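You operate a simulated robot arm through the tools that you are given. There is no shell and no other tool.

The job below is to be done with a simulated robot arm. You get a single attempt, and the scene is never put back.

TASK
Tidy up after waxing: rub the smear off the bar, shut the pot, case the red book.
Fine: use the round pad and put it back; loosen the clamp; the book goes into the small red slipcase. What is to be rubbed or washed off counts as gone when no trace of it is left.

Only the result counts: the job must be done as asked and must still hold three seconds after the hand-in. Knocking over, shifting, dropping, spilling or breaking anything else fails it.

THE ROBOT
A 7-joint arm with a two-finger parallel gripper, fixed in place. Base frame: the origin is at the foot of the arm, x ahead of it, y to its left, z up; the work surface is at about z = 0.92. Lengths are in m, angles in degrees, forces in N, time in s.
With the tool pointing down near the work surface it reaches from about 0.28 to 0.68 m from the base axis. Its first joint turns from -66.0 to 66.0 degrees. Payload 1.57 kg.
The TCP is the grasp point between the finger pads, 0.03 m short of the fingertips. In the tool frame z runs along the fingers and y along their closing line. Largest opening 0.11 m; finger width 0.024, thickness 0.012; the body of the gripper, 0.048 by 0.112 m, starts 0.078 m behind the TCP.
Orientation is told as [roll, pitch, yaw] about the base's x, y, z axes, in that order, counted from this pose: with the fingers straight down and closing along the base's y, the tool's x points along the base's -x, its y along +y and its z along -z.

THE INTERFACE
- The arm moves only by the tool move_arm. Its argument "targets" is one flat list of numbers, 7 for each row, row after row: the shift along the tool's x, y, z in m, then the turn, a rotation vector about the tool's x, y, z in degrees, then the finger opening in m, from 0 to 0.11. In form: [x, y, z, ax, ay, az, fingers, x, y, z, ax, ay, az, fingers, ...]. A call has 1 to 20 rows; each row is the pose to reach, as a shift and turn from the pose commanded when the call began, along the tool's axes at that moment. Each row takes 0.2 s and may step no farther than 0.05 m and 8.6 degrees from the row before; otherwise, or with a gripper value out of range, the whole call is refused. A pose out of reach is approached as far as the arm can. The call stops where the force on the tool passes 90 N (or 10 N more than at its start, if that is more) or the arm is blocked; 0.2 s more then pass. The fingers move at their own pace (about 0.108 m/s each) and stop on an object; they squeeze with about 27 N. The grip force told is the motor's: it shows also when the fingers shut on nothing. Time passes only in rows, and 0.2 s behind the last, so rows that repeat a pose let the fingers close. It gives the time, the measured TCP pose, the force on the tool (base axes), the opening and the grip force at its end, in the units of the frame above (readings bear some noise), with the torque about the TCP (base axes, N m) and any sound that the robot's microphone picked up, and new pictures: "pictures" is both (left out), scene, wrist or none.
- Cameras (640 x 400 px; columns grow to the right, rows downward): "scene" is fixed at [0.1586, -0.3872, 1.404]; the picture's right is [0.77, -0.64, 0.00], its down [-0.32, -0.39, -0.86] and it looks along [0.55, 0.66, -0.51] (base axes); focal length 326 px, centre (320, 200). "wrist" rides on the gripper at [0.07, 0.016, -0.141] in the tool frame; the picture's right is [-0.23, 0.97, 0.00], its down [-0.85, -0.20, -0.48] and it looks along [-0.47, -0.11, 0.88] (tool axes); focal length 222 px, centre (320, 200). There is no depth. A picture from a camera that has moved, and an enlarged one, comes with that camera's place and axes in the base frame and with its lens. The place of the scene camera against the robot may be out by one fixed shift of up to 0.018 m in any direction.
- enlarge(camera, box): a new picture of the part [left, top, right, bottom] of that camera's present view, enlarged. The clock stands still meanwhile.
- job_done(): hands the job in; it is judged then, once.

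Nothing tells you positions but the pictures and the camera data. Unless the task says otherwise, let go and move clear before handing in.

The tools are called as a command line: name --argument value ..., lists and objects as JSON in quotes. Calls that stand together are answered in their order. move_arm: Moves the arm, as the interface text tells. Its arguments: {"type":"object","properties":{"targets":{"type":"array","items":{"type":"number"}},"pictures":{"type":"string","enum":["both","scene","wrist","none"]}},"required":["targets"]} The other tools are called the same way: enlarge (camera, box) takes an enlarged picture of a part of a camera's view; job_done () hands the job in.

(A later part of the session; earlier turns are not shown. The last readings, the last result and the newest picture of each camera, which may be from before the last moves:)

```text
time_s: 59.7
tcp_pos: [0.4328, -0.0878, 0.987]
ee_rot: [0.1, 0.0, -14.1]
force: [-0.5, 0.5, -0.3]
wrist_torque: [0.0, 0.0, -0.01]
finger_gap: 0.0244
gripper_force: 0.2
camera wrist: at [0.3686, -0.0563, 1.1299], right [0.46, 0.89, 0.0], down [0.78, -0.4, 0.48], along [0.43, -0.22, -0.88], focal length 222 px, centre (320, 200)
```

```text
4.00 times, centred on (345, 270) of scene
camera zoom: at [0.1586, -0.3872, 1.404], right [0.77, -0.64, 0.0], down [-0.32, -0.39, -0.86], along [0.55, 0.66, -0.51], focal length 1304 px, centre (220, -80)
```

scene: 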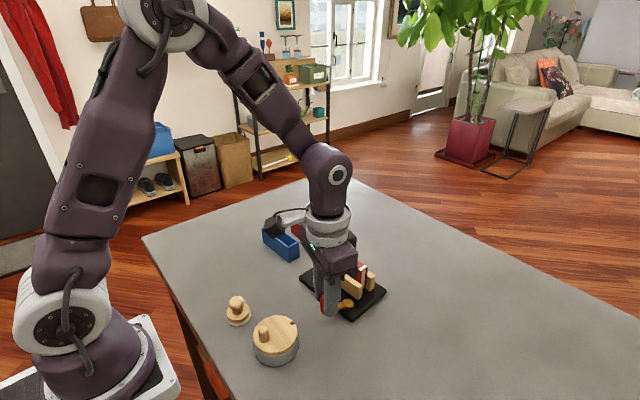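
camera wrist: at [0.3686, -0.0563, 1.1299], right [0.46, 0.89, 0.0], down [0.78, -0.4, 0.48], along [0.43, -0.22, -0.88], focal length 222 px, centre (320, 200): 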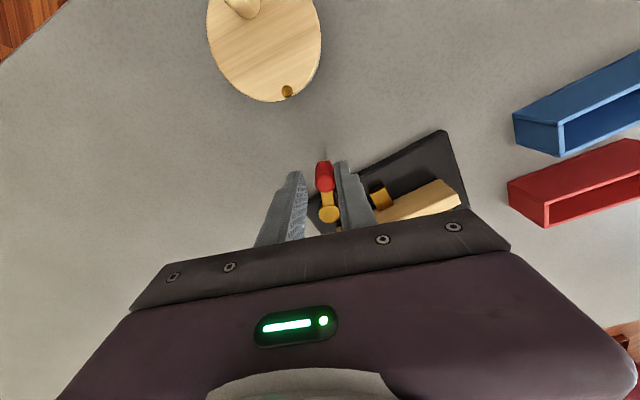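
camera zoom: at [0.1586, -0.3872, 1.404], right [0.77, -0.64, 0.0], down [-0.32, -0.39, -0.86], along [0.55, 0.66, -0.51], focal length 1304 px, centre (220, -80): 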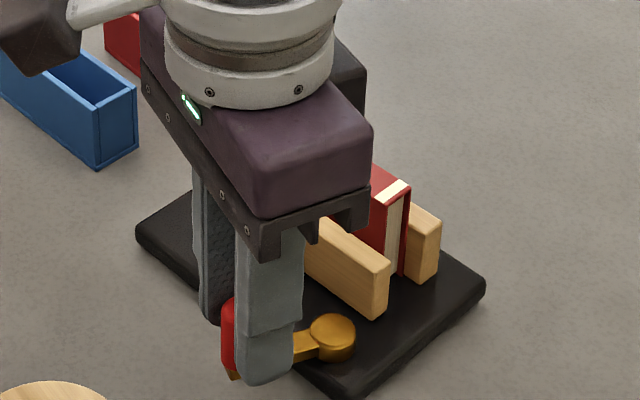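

The front jaw has moved back by a few millimetres, so the clamp is loosening. I'll continue the swing until it's fully open.

move_arm --targets '[-0.0004, -0.0062, 0, 0, 0, -8, 0.024, -0.0017, -0.0123, 0, 0, 0, -16, 0.024, -0.0038, -0.0181, 0, 0, 0, -24, 0.024, -0.0038, -0.0181, 0, 0, 0, -24, 0.024]' --pictures "both"

enlarge --camera "wrist" --box '[240, 80, 420, 220]'

enlarge --camera "scene" --box '[290, 220, 400, 320]'

```text
time_s: 60.7
tcp_pos: [0.4313, -0.1056, 0.9873]
ee_rot: [0.1, 0.0, 9.9]
force: [0.7, 0.3, 0.6]
wrist_torque: [0.03, -0.02, 0.01]
finger_gap: 0.024
gripper_force: 0.1
camera wrist: at [0.36, -0.1033, 1.1299], right [0.05, 1.0, 0.0], down [0.88, -0.05, 0.48], along [0.48, -0.03, -0.88], focal length 222 px, centre (320, 200)
```

scene: 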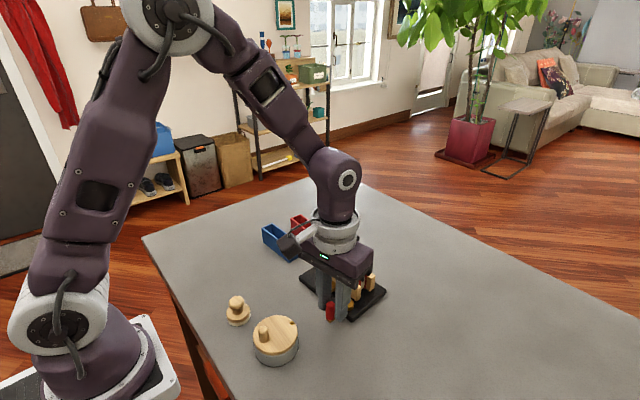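
wrist: 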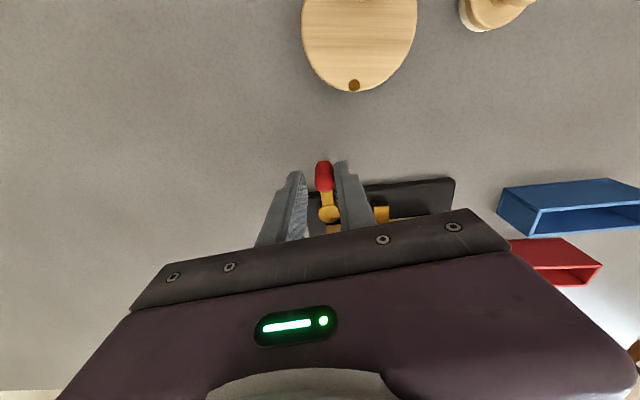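

```text
2.86 times, centred on (330, 150) of wrist
camera zoom: at [0.36, -0.1033, 1.1299], right [0.05, 1.0, 0.0], down [0.88, -0.05, 0.48], along [0.48, -0.03, -0.88], focal length 635 px, centre (291, 343)
```

zoom: 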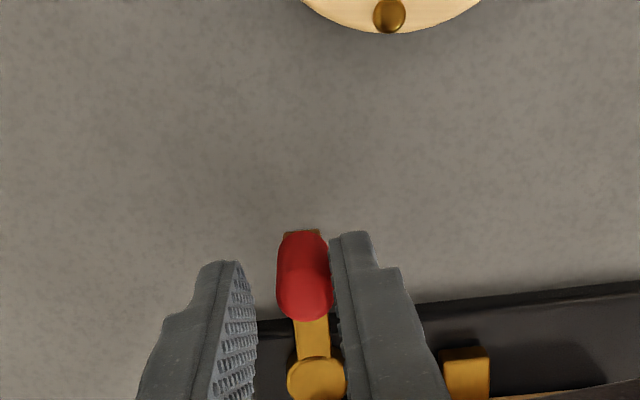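

```text
4.00 times, centred on (345, 270) of scene
camera zoom: at [0.1586, -0.3872, 1.404], right [0.77, -0.64, 0.0], down [-0.32, -0.39, -0.86], along [0.55, 0.66, -0.51], focal length 1304 px, centre (220, -80)
```

zoom: 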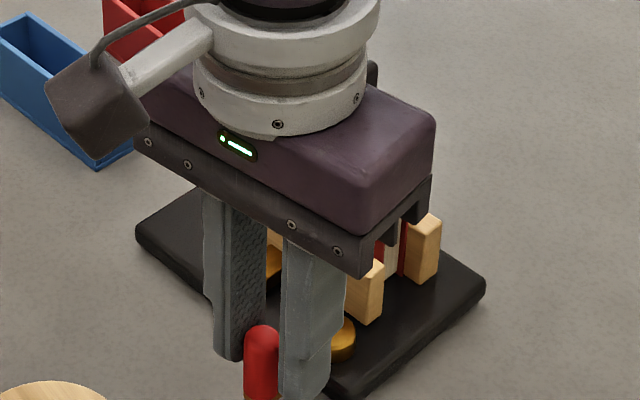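

The jaw keeps opening. Another 16–24°, watching for the end stop.

move_arm --targets '[-0.0004, -0.0062, 0, 0, 0, -8, 0.024, -0.0017, -0.0123, 0, 0, 0, -16, 0.024, -0.0038, -0.0181, 0, 0, 0, -24, 0.024, -0.0038, -0.0181, 0, 0, 0, -24, 0.024]' --pictures "both"

enlarge --camera "wrist" --box '[240, 80, 420, 220]'

enlarge --camera "scene" --box '[290, 220, 400, 320]'

```text
time_s: 61.7
tcp_pos: [0.4387, -0.1235, 0.9876]
ee_rot: [0.0, -0.1, 34.1]
force: [-5.2, 2.9, -1.6]
wrist_torque: [-0.04, 0.06, -0.01]
finger_gap: 0.0276
gripper_force: 2.1
camera wrist: at [0.3712, -0.1506, 1.1298], right [-0.36, 0.93, 0.0], down [0.82, 0.31, 0.48], along [0.45, 0.17, -0.88], focal length 222 px, centre (320, 200)
```

scene: 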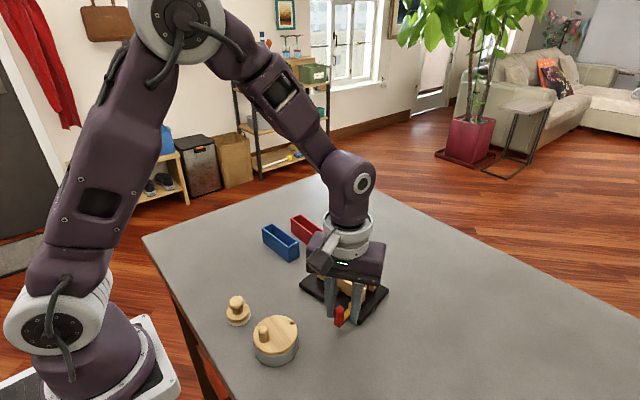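
wrist: 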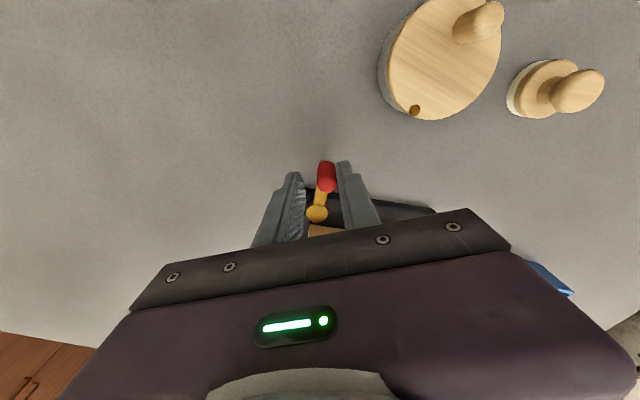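

```text
2.86 times, centred on (330, 150) of wrist
camera zoom: at [0.3712, -0.1506, 1.1298], right [-0.36, 0.93, 0.0], down [0.82, 0.31, 0.48], along [0.45, 0.17, -0.88], focal length 635 px, centre (291, 343)
```

zoom: 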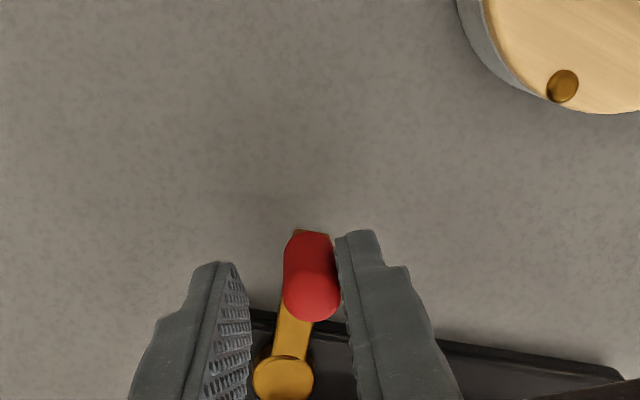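

```text
4.00 times, centred on (345, 270) of scene
camera zoom: at [0.1585, -0.3872, 1.404], right [0.77, -0.64, 0.0], down [-0.32, -0.39, -0.86], along [0.55, 0.66, -0.51], focal length 1304 px, centre (220, -80)
```

zoom: 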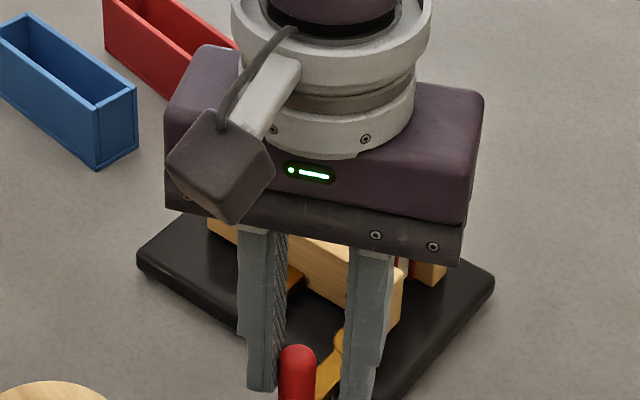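

Overshoot. The lever hit its end stop at about 90° and my last few degrees turned the whole clamp board slightly, by about 6° and just under 1 cm. I'll back off the handle and lift clear, then measure it properly. After taking the book out I can grip the fixed rear jaw and set the board back where it was.

move_arm --targets '[0, 0.002, 0, 0, 0, 0, 0.03, 0, 0.004, 0, 0, 0, 0, 0.034, 0, 0.004, -0.025, 0, 0, 0, 0.034, 0, 0.004, -0.06, 0, 0, 0, 0.04, 0, 0.004, -0.09, 0, 0, 0, 0.05, 0, 0.004, -0.12, 0, 0, 0, 0.05]' --pictures "both"

enlarge --camera "scene" --box '[290, 220, 400, 320]'

```text
time_s: 63.1
tcp_pos: [0.4363, -0.1199, 1.1078]
ee_rot: [0.0, -0.2, 33.9]
force: [0.0, 0.0, 0.0]
wrist_torque: [0.0, 0.04, -0.03]
finger_gap: 0.05
gripper_force: 0.1
camera wrist: at [0.3694, -0.1468, 1.2502], right [-0.35, 0.93, 0.0], down [0.82, 0.31, 0.48], along [0.45, 0.17, -0.88], focal length 222 px, centre (320, 200)
```

scene: 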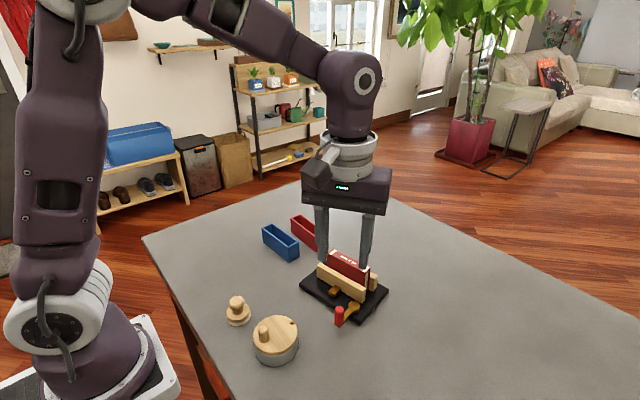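
wrist: 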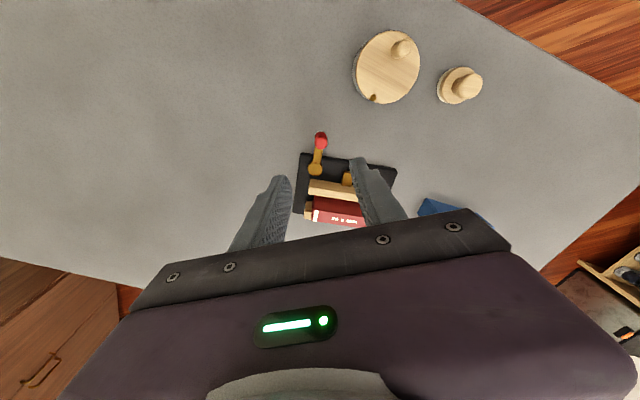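

```text
4.00 times, centred on (345, 270) of scene
camera zoom: at [0.1586, -0.3872, 1.404], right [0.77, -0.64, 0.0], down [-0.32, -0.39, -0.86], along [0.55, 0.66, -0.51], focal length 1304 px, centre (220, -80)
```

zoom: 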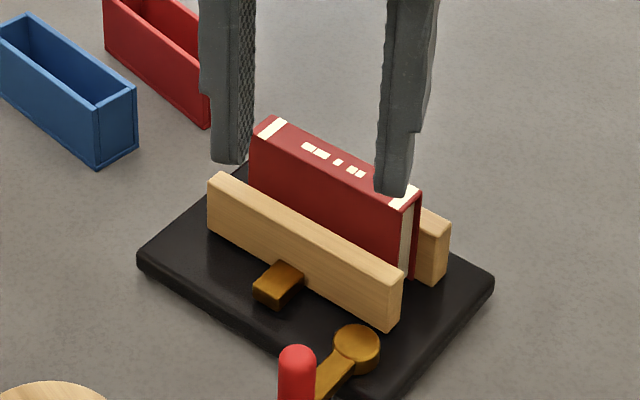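

I'll return to the exact overhead view I used before, to compare the board's pose with its original.

move_arm --targets '[-0.028, 0.0004, -0.006, 0, 0, 6.8, 0.08, -0.056, 0.0008, -0.006, 0, 0, 13.6, 0.11, -0.084, 0.0012, -0.006, 0, 0, 20.4, 0.11, -0.112, 0.0016, -0.006, 0, 0, 27.2, 0.11, -0.1398, 0.0021, -0.006, 0, 0, 34, 0.11, -0.1398, 0.0021, -0.006, 0, 0, 34, 0.11]' --pictures "both"

enlarge --camera "wrist" --box '[210, 30, 430, 195]'

enlarge --camera "scene" --box '[290, 230, 400, 330]'

```text
time_s: 64.5
tcp_pos: [0.551, -0.0395, 1.1135]
ee_rot: [0.1, -0.1, 0.0]
force: [0.2, 0.5, -0.5]
wrist_torque: [0.01, 0.0, 0.01]
finger_gap: 0.1101
gripper_force: 0.0
camera wrist: at [0.4817, -0.024, 1.2554], right [0.23, 0.97, 0.0], down [0.85, -0.2, 0.48], along [0.47, -0.11, -0.88], focal length 222 px, centre (320, 200)
```

scene: 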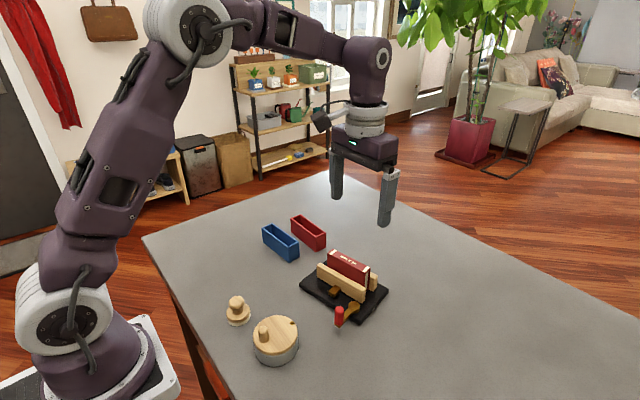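
wrist: 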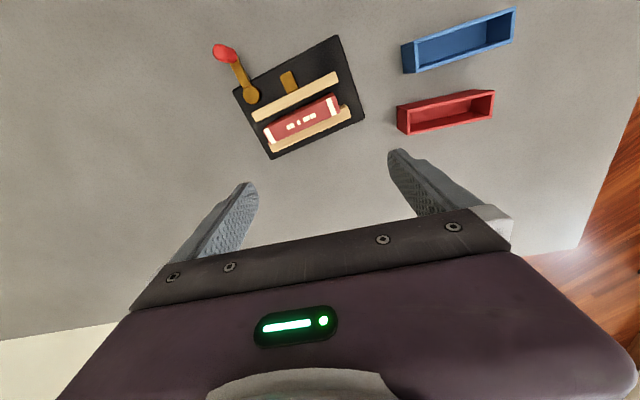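

```text
2.42 times, centred on (320, 112) of wrist
camera zoom: at [0.4817, -0.024, 1.2554], right [0.23, 0.97, 0.0], down [0.85, -0.2, 0.48], along [0.47, -0.11, -0.88], focal length 538 px, centre (320, 412)
```

zoom: 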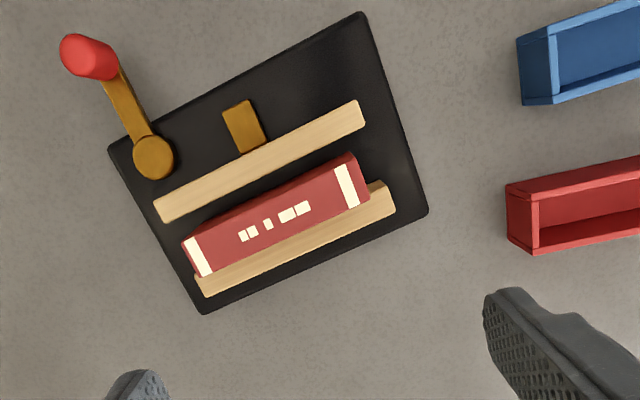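

```text
4.00 times, centred on (345, 280) of scene
camera zoom: at [0.1586, -0.3872, 1.404], right [0.77, -0.64, 0.0], down [-0.32, -0.39, -0.86], along [0.55, 0.66, -0.51], focal length 1304 px, centre (220, -120)
```

zoom: 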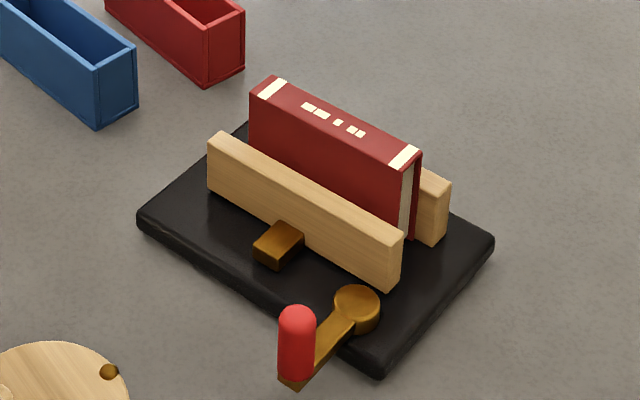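

Compared with the original view, the board has turned about +7.6° and its centre has shifted by about (-3, -10) mm. The clamp is now wide open. Before taking the book out I'll check the red slipcase's position and inner size from above.

move_arm --targets '[-0.0135, 0.039, 0.008, 0, 0, 0, 0.11, -0.027, 0.078, 0.016, 0, 0, 0, 0.11, -0.04, 0.117, 0.024, 0, 0, 0, 0.11, -0.054, 0.155, 0.034, 0, 0, 0, 0.11, -0.054, 0.155, 0.034, 0, 0, 0, 0.11]' --pictures "both"

enlarge --camera "wrist" --box '[230, 20, 410, 155]'

enlarge --camera "scene" --box '[255, 205, 335, 270]'

```text
time_s: 65.7
tcp_pos: [0.6048, 0.1148, 1.0797]
ee_rot: [0.1, 0.0, -0.1]
force: [-0.7, -0.2, -0.2]
wrist_torque: [0.02, -0.02, -0.03]
finger_gap: 0.1099
gripper_force: 0.0
camera wrist: at [0.5361, 0.1307, 1.2219], right [0.23, 0.97, 0.0], down [0.85, -0.2, 0.48], along [0.47, -0.11, -0.88], focal length 222 px, centre (320, 200)
```

scene: 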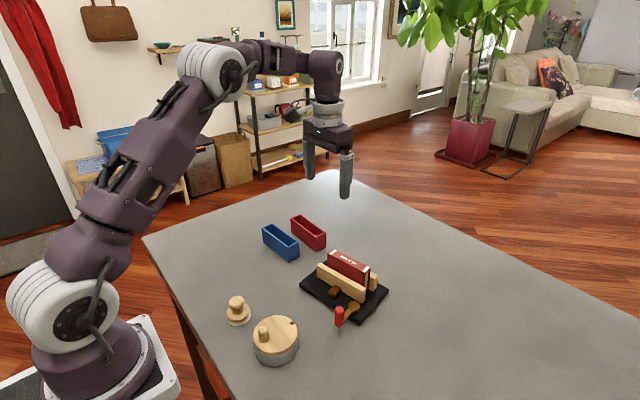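
wrist: 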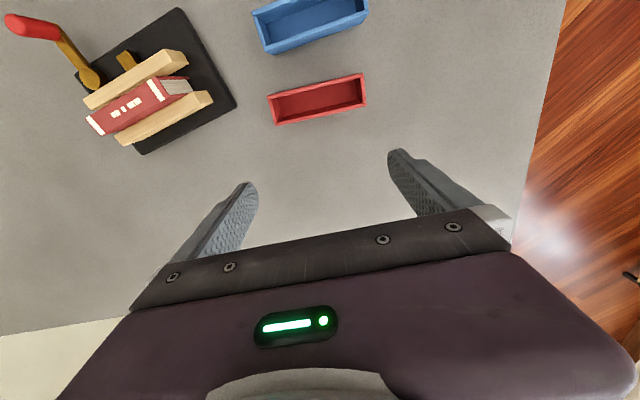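

```text
2.96 times, centred on (320, 88) of wrist
camera zoom: at [0.5361, 0.1307, 1.2219], right [0.23, 0.97, 0.0], down [0.85, -0.2, 0.48], along [0.47, -0.11, -0.88], focal length 658 px, centre (320, 533)
```

zoom: 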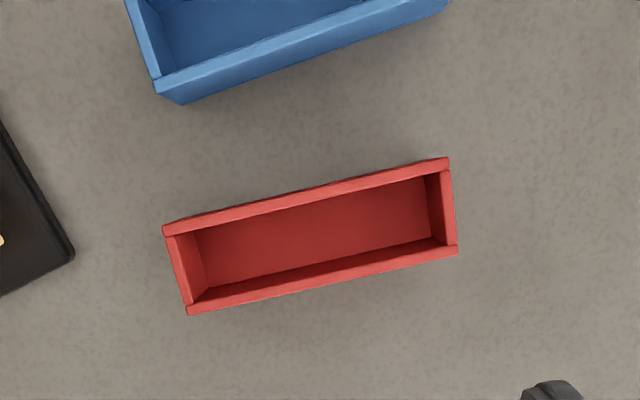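

```text
6.15 times, centred on (295, 238) of scene
camera zoom: at [0.1586, -0.3872, 1.404], right [0.77, -0.64, 0.0], down [-0.32, -0.39, -0.86], along [0.55, 0.66, -0.51], focal length 2007 px, centre (474, -31)
```

zoom: 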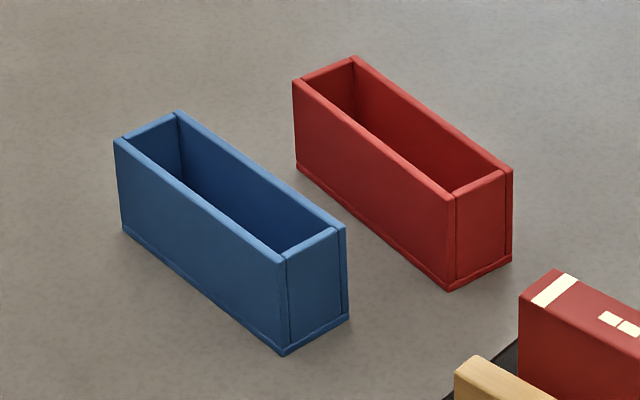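

The red case is centred at about (0.556, 0.123), yaw about -1°, outer size about 104 × 31 mm, about 40 mm tall. Its inside is only a few millimetres bigger than the book. Let me look at the clamp and book from this angle too, to pin down heights.

enlarge --camera "wrist" --box '[0, 0, 250, 160]'

enlarge --camera "scene" --box '[310, 240, 390, 300]'

```text
2.50 times, centred on (125, 80) of wrist
camera zoom: at [0.5361, 0.1307, 1.2219], right [0.23, 0.97, 0.0], down [0.85, -0.2, 0.48], along [0.47, -0.11, -0.88], focal length 555 px, centre (808, 500)
```

zoom: 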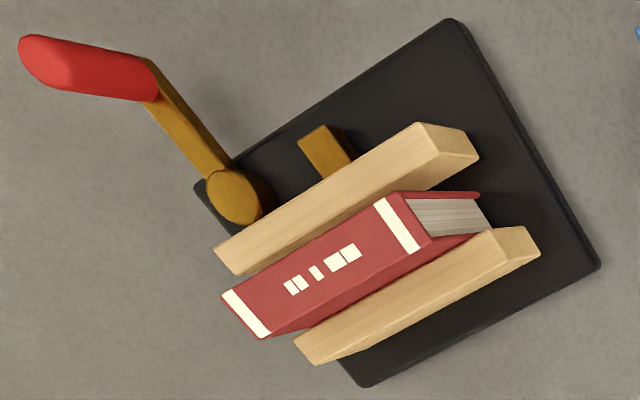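

```text
6.67 times, centred on (350, 270) of scene
camera zoom: at [0.1586, -0.3872, 1.404], right [0.77, -0.64, 0.0], down [-0.32, -0.39, -0.86], along [0.55, 0.66, -0.51], focal length 2174 px, centre (120, -267)
```

zoom: 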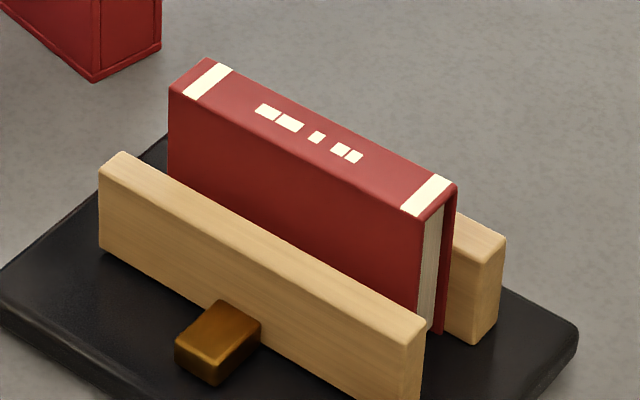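

The book's top is at about z = 0.982 and the jaw tops at about 0.962, so nearly 2 cm of book sticks out to grip. I'll turn the gripper to the book's angle (yaw about -78.5°) and hover over its centre at (0.518, -0.056).

move_arm --targets '[0.0087, -0.0171, 0, 0, 0, 7.85, 0.09, 0.0174, -0.0342, 0, 0, 0, 15.7, 0.07, 0.0261, -0.0513, 0, 0, 0, 23.55, 0.06, 0.0348, -0.0684, 0, 0, 0, 31.4, 0.06, 0.0435, -0.0855, 0, 0, 0, 39.25, 0.06, 0.0522, -0.1026, 0, 0, 0, 47.1, 0.06, 0.0609, -0.1197, 0, 0, 0, 54.95, 0.06, 0.0696, -0.1368, 0, 0, 0, 62.8, 0.06, 0.0783, -0.1539, 0, 0, 0, 70.65, 0.06, 0.087, -0.171, 0, 0, 0, 78.5, 0.06, 0.087, -0.171, 0.0, 0, 0, 78.5, 0.06]' --pictures "both"

enlarge --camera "wrist" --box '[220, 50, 420, 220]'

enlarge --camera "scene" --box '[300, 220, 400, 310]'

```text
time_s: 68.1
tcp_pos: [0.517, -0.0567, 1.0801]
ee_rot: [0.1, 0.1, -78.6]
force: [1.4, 0.2, 1.0]
wrist_torque: [0.03, 0.02, -0.01]
finger_gap: 0.06
gripper_force: 0.0
camera wrist: at [0.5194, 0.0139, 1.2219], right [1.0, -0.03, 0.0], down [-0.03, -0.88, 0.48], along [-0.01, -0.48, -0.88], focal length 222 px, centre (320, 200)
```

scene: 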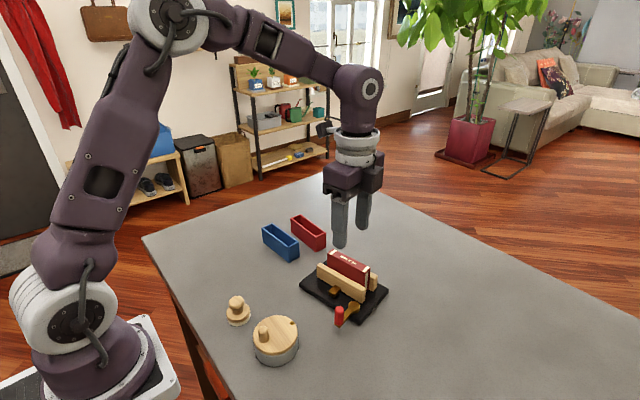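
wrist: 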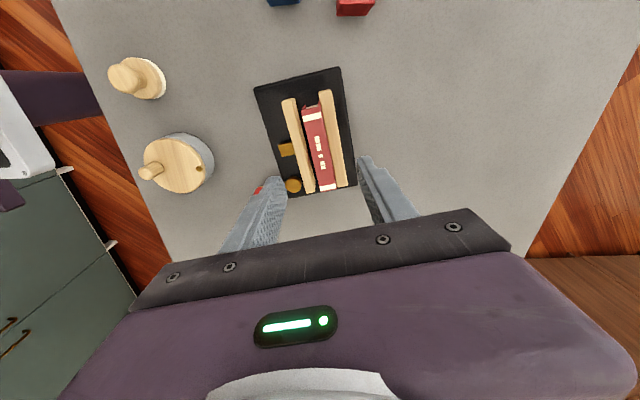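

```text
2.35 times, centred on (320, 135) of wrist
camera zoom: at [0.5194, 0.0139, 1.2219], right [1.0, -0.03, 0.0], down [-0.03, -0.88, 0.48], along [-0.01, -0.48, -0.88], focal length 523 px, centre (320, 353)
```

zoom: 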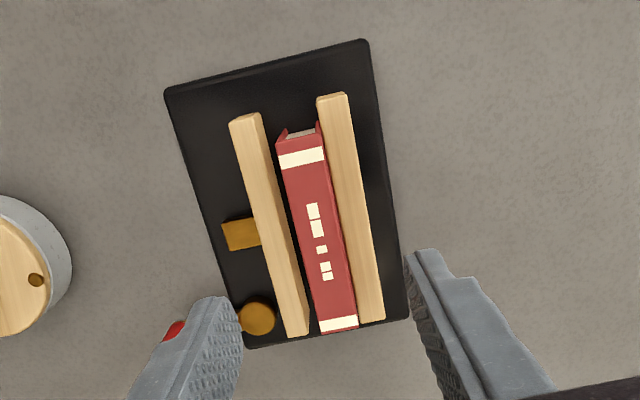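

```text
4.44 times, centred on (350, 265) of scene
camera zoom: at [0.1586, -0.3872, 1.404], right [0.77, -0.64, 0.0], down [-0.32, -0.39, -0.86], along [0.55, 0.66, -0.51], focal length 1449 px, centre (187, -89)
```

zoom: 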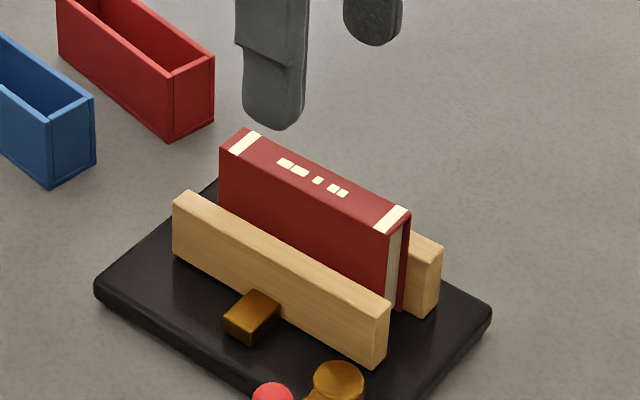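

The gripper is centred over the book. I'll lower until the fingertips are just above the jaw tops and check for contact.

move_arm --targets '[0, 0, 0.03, 0, 0, 0, 0.045, 0, 0, 0.055, 0, 0, 0.5, 0.042, 0, 0, 0.072, 0, 0, 0.5, 0.04, 0, 0, 0.08, 0, 0, 0.5, 0.04]' --pictures "both"

enlarge --camera "wrist" --box '[220, 60, 420, 220]'

enlarge --camera "scene" --box '[310, 220, 400, 300]'

```text
time_s: 69.1
tcp_pos: [0.5185, -0.0564, 1.0008]
ee_rot: [0.1, 0.0, -79.2]
force: [-0.9, 0.6, 6.2]
wrist_torque: [-0.04, 0.1, -0.1]
finger_gap: 0.0402
gripper_force: 0.1
camera wrist: at [0.5209, 0.0137, 1.1422], right [1.0, -0.04, 0.0], down [-0.03, -0.88, 0.48], along [-0.02, -0.48, -0.88], focal length 222 px, centre (320, 200)
```

scene: 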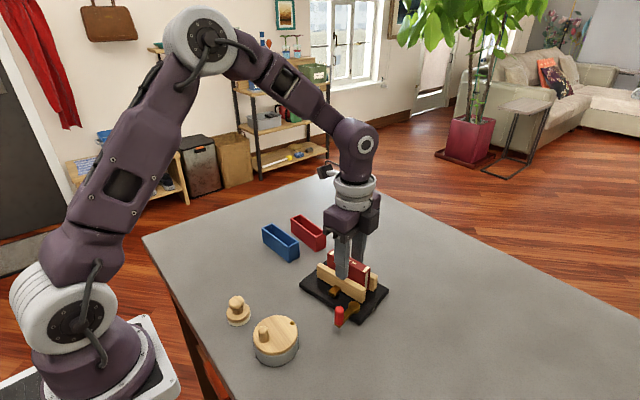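
wrist: 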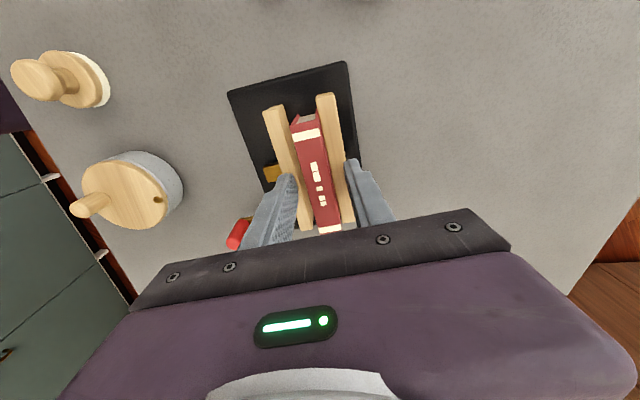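

```text
2.50 times, centred on (320, 140) of wrist
camera zoom: at [0.5209, 0.0137, 1.1422], right [1.0, -0.04, 0.0], down [-0.03, -0.88, 0.48], along [-0.02, -0.48, -0.88], focal length 555 px, centre (320, 350)
```

zoom: 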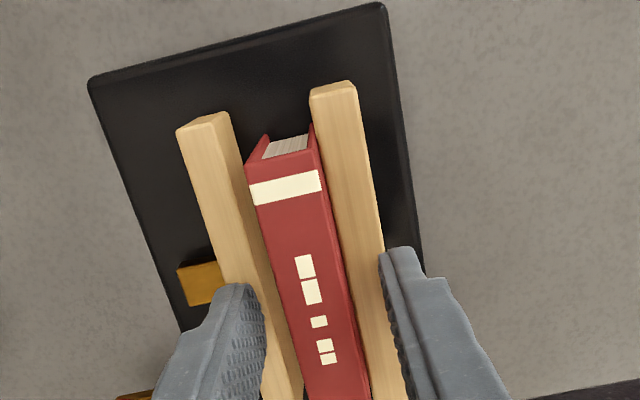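

```text
5.00 times, centred on (355, 260) of scene
camera zoom: at [0.1585, -0.3871, 1.404], right [0.77, -0.64, 0.0], down [-0.32, -0.39, -0.86], along [0.55, 0.66, -0.51], focal length 1630 px, centre (145, -100)
```

zoom: 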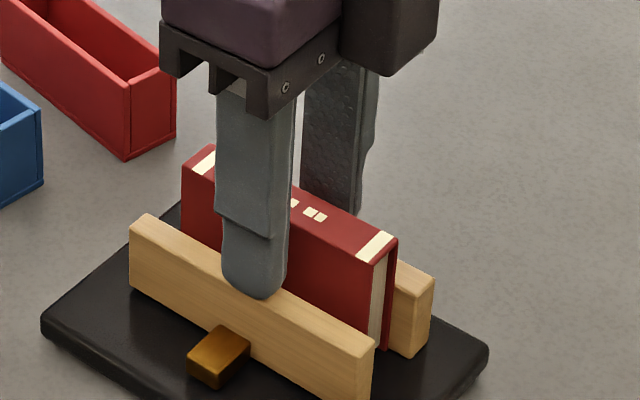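

A light contact of 6 N shows the tips touching the jaw top at about z = 0.970. I'll rise 2 mm and close on the book.

move_arm --targets '[0, 0, -0.0025, 0, 0, 0, 0.04, 0, 0, -0.0025, 0, 0, 0, 0.03, 0, 0, -0.0025, 0, 0, 0, 0.015, 0, 0, -0.0025, 0, 0, 0, 0.0, 0, 0, -0.0025, 0, 0, 0, 0.0]' --pictures "both"

enlarge --camera "wrist" --box '[220, 60, 420, 220]'

enlarge --camera "scene" --box '[310, 220, 400, 300]'

```text
time_s: 70.3
tcp_pos: [0.5165, -0.0558, 1.0032]
ee_rot: [-0.1, 0.0, -79.2]
force: [-0.5, 0.2, 0.1]
wrist_torque: [0.01, 0.01, -0.04]
finger_gap: 0.0183
gripper_force: 27.2
camera wrist: at [0.5208, 0.0137, 1.1447], right [1.0, -0.04, 0.0], down [-0.03, -0.88, 0.48], along [-0.02, -0.48, -0.88], focal length 222 px, centre (320, 200)
```

scene: 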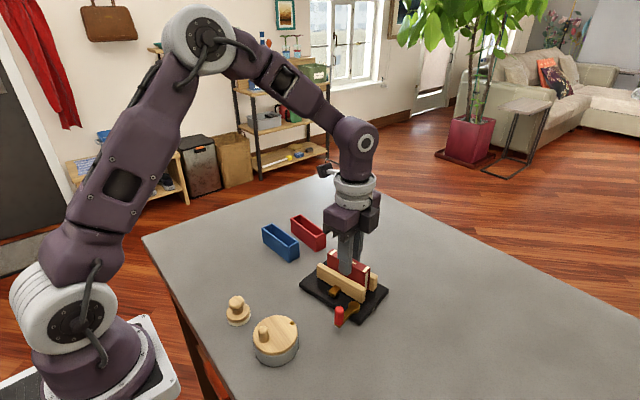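
wrist: 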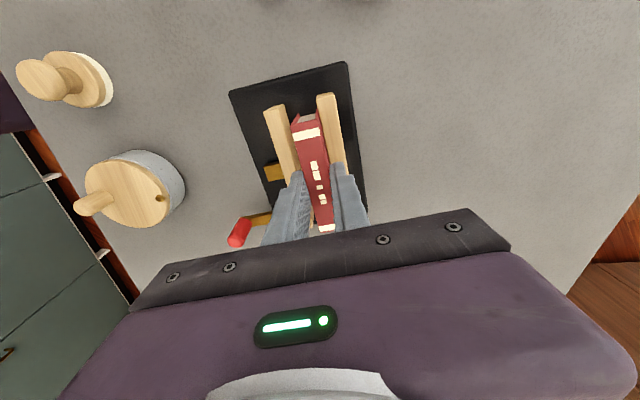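

```text
2.50 times, centred on (320, 140) of wrist
camera zoom: at [0.5208, 0.0137, 1.1447], right [1.0, -0.04, 0.0], down [-0.03, -0.88, 0.48], along [-0.02, -0.48, -0.88], focal length 555 px, centre (320, 350)
```

zoom: 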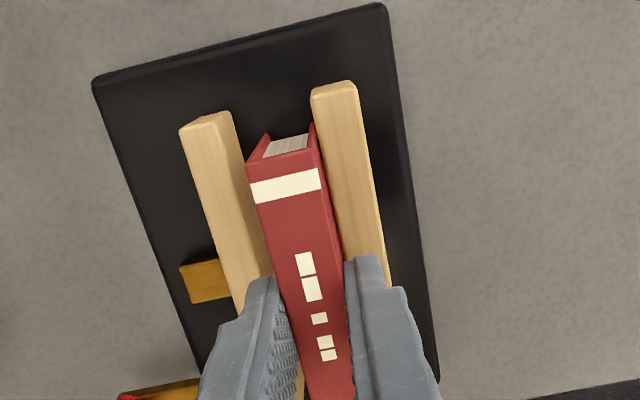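

```text
5.00 times, centred on (355, 260) of scene
camera zoom: at [0.1586, -0.3872, 1.404], right [0.77, -0.64, 0.0], down [-0.32, -0.39, -0.86], along [0.55, 0.66, -0.51], focal length 1630 px, centre (145, -100)
```

zoom: 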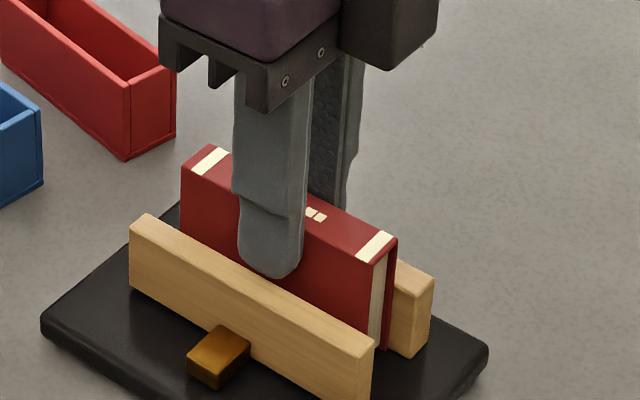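

The book is held at 18.3 mm thickness. Lifting straight up.

move_arm --targets '[0, 0, -0.01, 0, 0, 0, 0.0, 0, 0, -0.025, 0, 0, 0, 0.0, 0, 0, -0.045, 0, 0, 0, 0.0, 0, 0, -0.065, 0, 0, 0, 0.0, 0, 0, -0.085, 0, 0, 0, 0.0]' --pictures "both"

enlarge --camera "wrist" --box '[220, 60, 420, 220]'

enlarge --camera "scene" --box '[300, 190, 410, 320]'

```text
time_s: 71.5
tcp_pos: [0.5175, -0.057, 1.0872]
ee_rot: [0.0, 0.0, -79.1]
force: [-0.1, -0.6, -1.0]
wrist_torque: [0.0, 0.0, -0.07]
finger_gap: 0.018
gripper_force: 27.0
camera wrist: at [0.5205, 0.0135, 1.2298], right [1.0, -0.04, 0.0], down [-0.03, -0.88, 0.48], along [-0.02, -0.48, -0.88], focal length 222 px, centre (320, 200)
```

scene: 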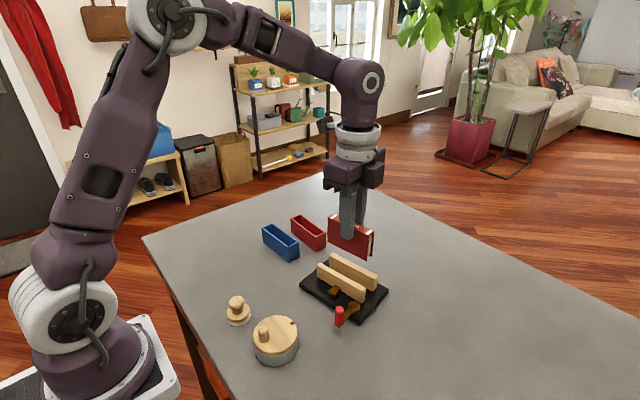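
wrist: 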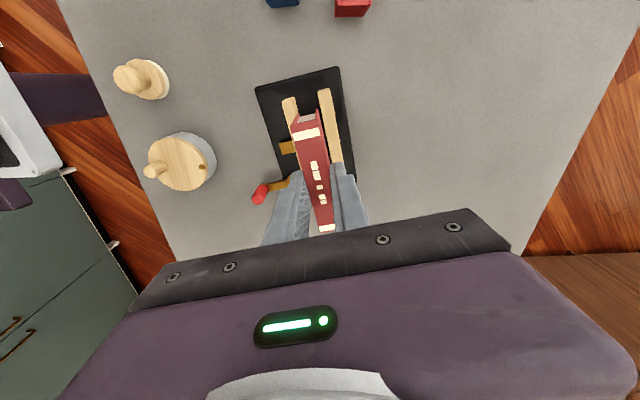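

```text
2.50 times, centred on (320, 140) of wrist
camera zoom: at [0.5205, 0.0135, 1.2298], right [1.0, -0.04, 0.0], down [-0.03, -0.88, 0.48], along [-0.02, -0.48, -0.88], focal length 555 px, centre (320, 350)
```

zoom: 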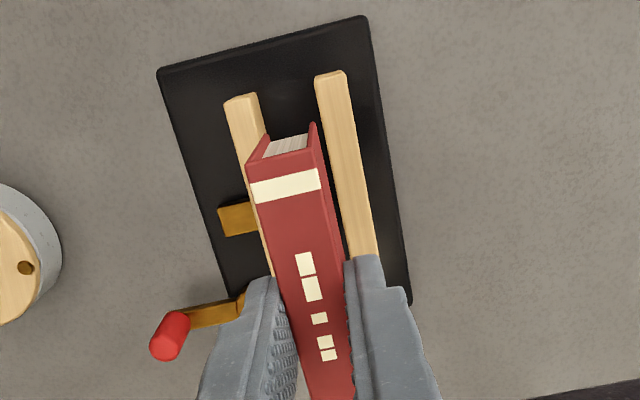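

```text
3.08 times, centred on (355, 255) of scene
camera zoom: at [0.1586, -0.3872, 1.404], right [0.77, -0.64, 0.0], down [-0.32, -0.39, -0.86], along [0.55, 0.66, -0.51], focal length 1003 px, centre (212, 31)
```

zoom: 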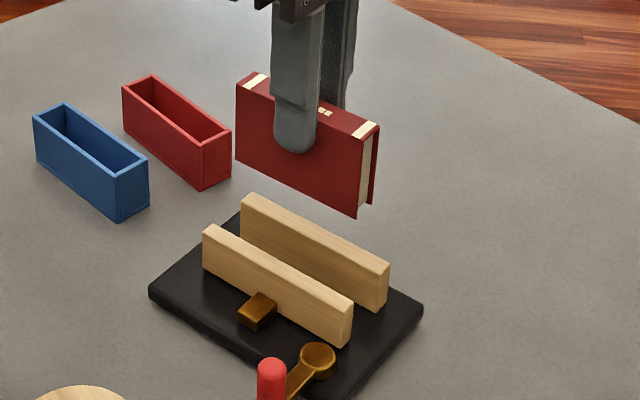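

The book is out and held firmly. I'll check how it sits in the gripper by zooming on both ends.

enlarge --camera "wrist" --box '[280, 100, 360, 160]'

enlarge --camera "wrist" --box '[285, 190, 365, 250]'

enlarge --camera "scene" --box '[315, 205, 385, 265]'

```text
6.67 times, centred on (320, 130) of wrist
camera zoom: at [0.5205, 0.0135, 1.2298], right [1.0, -0.04, 0.0], down [-0.03, -0.88, 0.48], along [-0.02, -0.48, -0.88], focal length 1481 px, centre (320, 667)
```

zoom: 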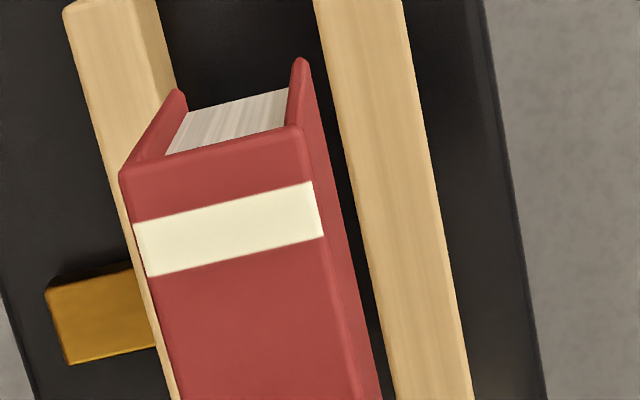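

```text
6.67 times, centred on (325, 220) of wrist
camera zoom: at [0.5205, 0.0135, 1.2298], right [1.0, -0.04, 0.0], down [-0.03, -0.88, 0.48], along [-0.02, -0.48, -0.88], focal length 1481 px, centre (287, 67)
```

zoom: 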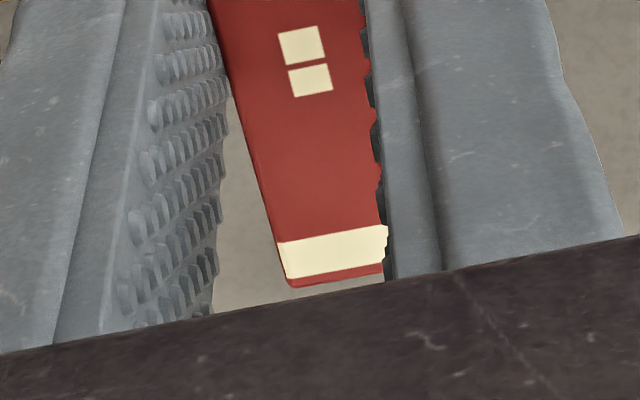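

```text
6.67 times, centred on (350, 235) of scene
camera zoom: at [0.1586, -0.3872, 1.404], right [0.77, -0.64, 0.0], down [-0.32, -0.39, -0.86], along [0.55, 0.66, -0.51], focal length 2174 px, centre (120, -33)
```

zoom: 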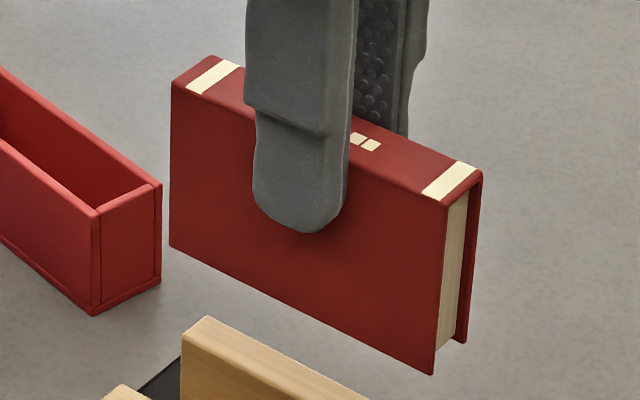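

The book sits centred in the grip, aligned to within half a degree, with its centre about 3 mm ahead along tool x. I'll carry it above the red case and compare them in both cameras before lowering.

move_arm --targets '[0.0332, 0.014, 0, 0, 0, 2.34, 0.0, 0.0664, 0.028, 0, 0, 0, 4.68, 0.0, 0.0997, 0.0421, 0, 0, 0, 7.02, 0.0, 0.1329, 0.0561, 0, 0, 0, 9.36, 0.0, 0.1661, 0.0701, 0, 0, 0, 11.7, 0.0, 0.1661, 0.0701, 0.015, 0, 0, 11.7, 0.0, 0.1661, 0.0701, 0.024, 0, 0, 11.7, 0.0, 0.1661, 0.0701, 0.024, 0, 0, 11.7, 0.0]' --pictures "both"

enlarge --camera "wrist" --box '[240, 60, 400, 220]'

enlarge --camera "scene" --box '[265, 190, 345, 260]'

```text
time_s: 73.3
tcp_pos: [0.5546, 0.12, 1.0631]
ee_rot: [0.0, 0.0, -90.8]
force: [-0.6, -0.3, -1.4]
wrist_torque: [-0.01, -0.02, -0.03]
finger_gap: 0.0182
gripper_force: 27.2
camera wrist: at [0.5722, 0.188, 1.2049], right [0.97, -0.24, 0.0], down [-0.21, -0.85, 0.48], along [-0.11, -0.46, -0.88], focal length 222 px, centre (320, 200)
```

scene: 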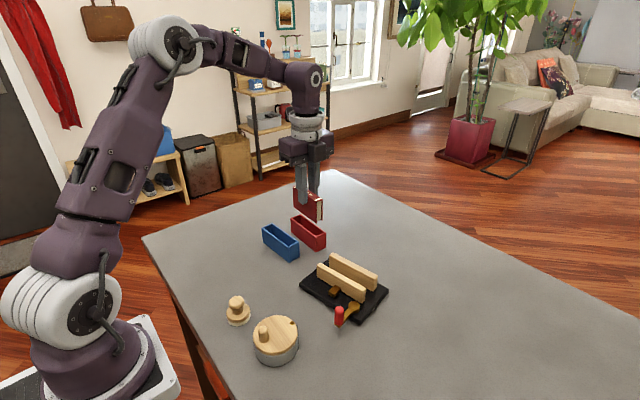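
wrist: 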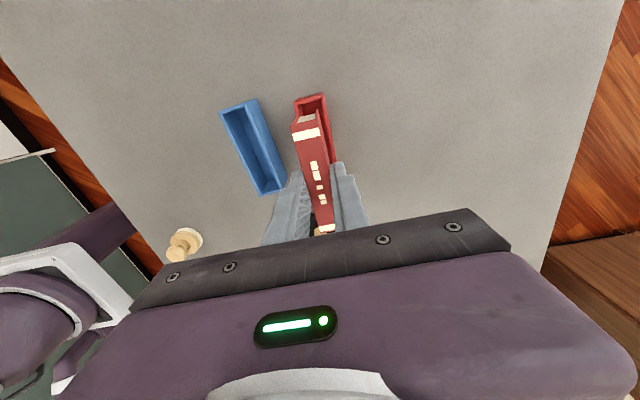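

```text
2.50 times, centred on (320, 140) of wrist
camera zoom: at [0.5722, 0.188, 1.2049], right [0.97, -0.24, 0.0], down [-0.21, -0.85, 0.48], along [-0.11, -0.46, -0.88], focal length 555 px, centre (320, 350)
```

zoom: 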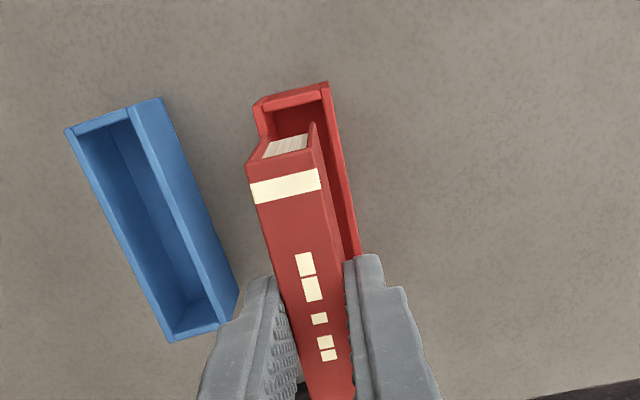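

```text
5.71 times, centred on (305, 225) of scene
camera zoom: at [0.1586, -0.3872, 1.404], right [0.77, -0.64, 0.0], down [-0.32, -0.39, -0.86], along [0.55, 0.66, -0.51], focal length 1863 px, centre (406, 57)
```

zoom: 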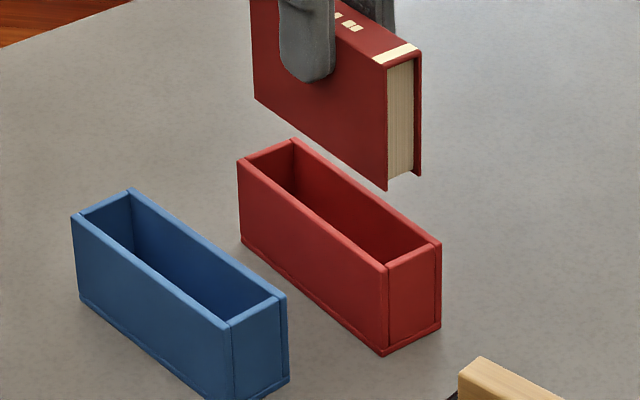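

enlarge --camera "wrist" --box '[280, 80, 360, 140]'

enlarge --camera "wrist" --box '[290, 140, 370, 240]'

enlarge --camera "scene" --box '[280, 185, 340, 255]'

```text
6.67 times, centred on (320, 110) of wrist
camera zoom: at [0.5722, 0.188, 1.2049], right [0.97, -0.24, 0.0], down [-0.21, -0.85, 0.48], along [-0.11, -0.46, -0.88], focal length 1481 px, centre (320, 800)
```

zoom: 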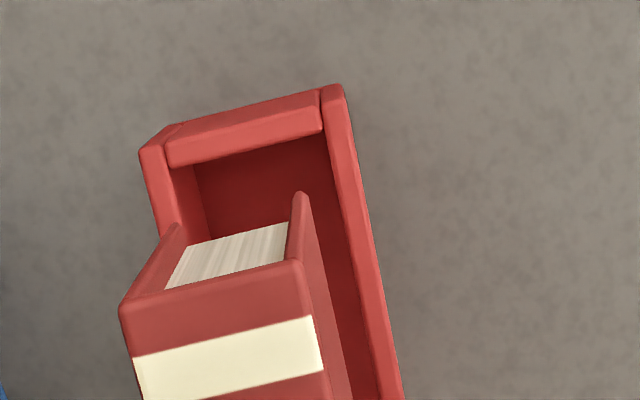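

```text
4.00 times, centred on (330, 190) of wrist
camera zoom: at [0.5722, 0.188, 1.2049], right [0.97, -0.24, 0.0], down [-0.21, -0.85, 0.48], along [-0.11, -0.46, -0.88], focal length 888 px, centre (280, 240)
```

zoom: 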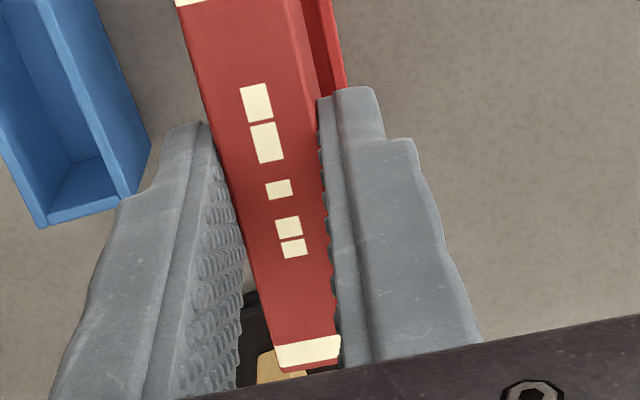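

```text
5.71 times, centred on (310, 220) of scene
camera zoom: at [0.1586, -0.3872, 1.404], right [0.77, -0.64, 0.0], down [-0.32, -0.39, -0.86], along [0.55, 0.66, -0.51], focal length 1863 px, centre (377, 86)
```

zoom: 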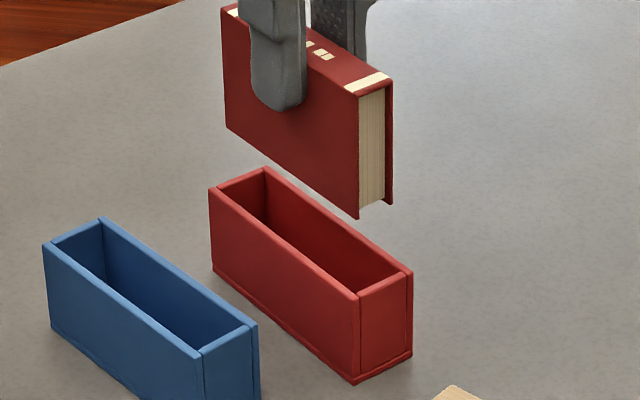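

The book is centred across the width to within 1 mm, and the case centre is about 1.5 mm farther along its length. I'll apply that small correction and lower to just above the rim.

move_arm --targets '[0.0015, 0.0005, 0.01, 0, 0, 0.5, 0.0, 0.0015, 0.0005, 0.022, 0, 0, 0.5, 0.0, 0.0015, 0.0005, 0.033, 0, 0, 0.5, 0.0, 0.0015, 0.0005, 0.033, 0, 0, 0.5, 0.0]' --pictures "both"

enlarge --camera "wrist" --box '[280, 80, 360, 140]'

enlarge --camera "scene" --box '[275, 195, 345, 265]'

```text
time_s: 74.3
tcp_pos: [0.5554, 0.1217, 1.0298]
ee_rot: [0.0, 0.1, -91.3]
force: [-0.2, -0.2, -1.3]
wrist_torque: [-0.01, -0.01, 0.0]
finger_gap: 0.0182
gripper_force: 26.8
camera wrist: at [0.5734, 0.1898, 1.1721], right [0.97, -0.25, 0.0], down [-0.22, -0.85, 0.48], along [-0.12, -0.46, -0.88], focal length 222 px, centre (320, 200)
```

scene: 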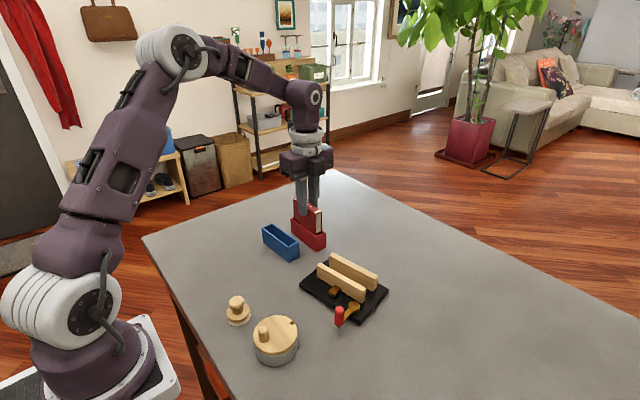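
wrist: 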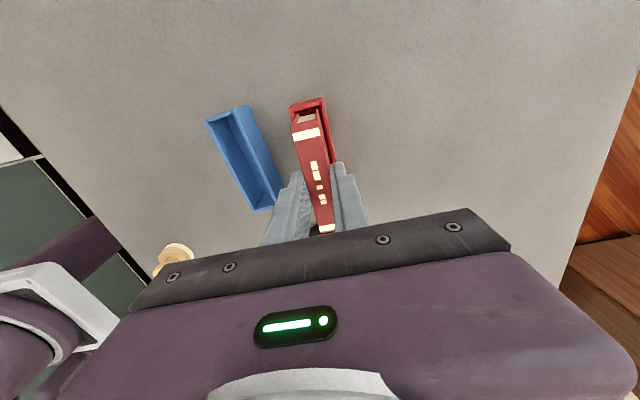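

```text
6.67 times, centred on (320, 110) of wrist
camera zoom: at [0.5734, 0.1898, 1.1721], right [0.97, -0.25, 0.0], down [-0.22, -0.85, 0.48], along [-0.12, -0.46, -0.88], focal length 1481 px, centre (320, 800)
```

zoom: 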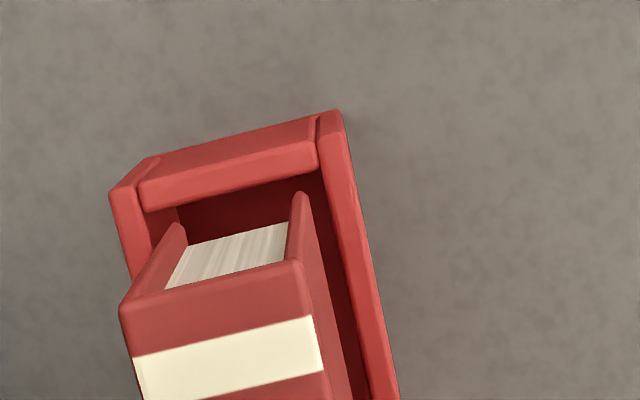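

```text
5.71 times, centred on (310, 230) of scene
camera zoom: at [0.1586, -0.3872, 1.404], right [0.77, -0.64, 0.0], down [-0.32, -0.39, -0.86], along [0.55, 0.66, -0.51], focal length 1863 px, centre (377, 29)
```

zoom: 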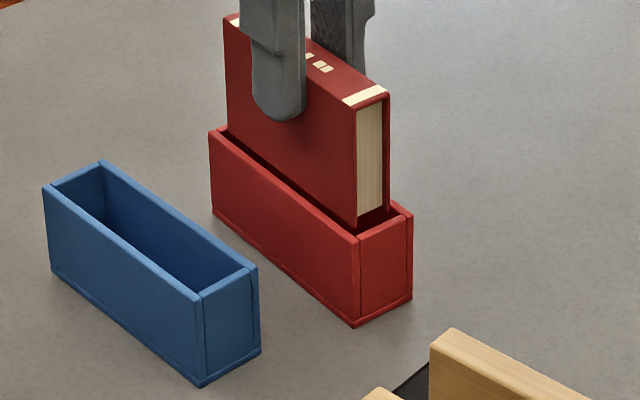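

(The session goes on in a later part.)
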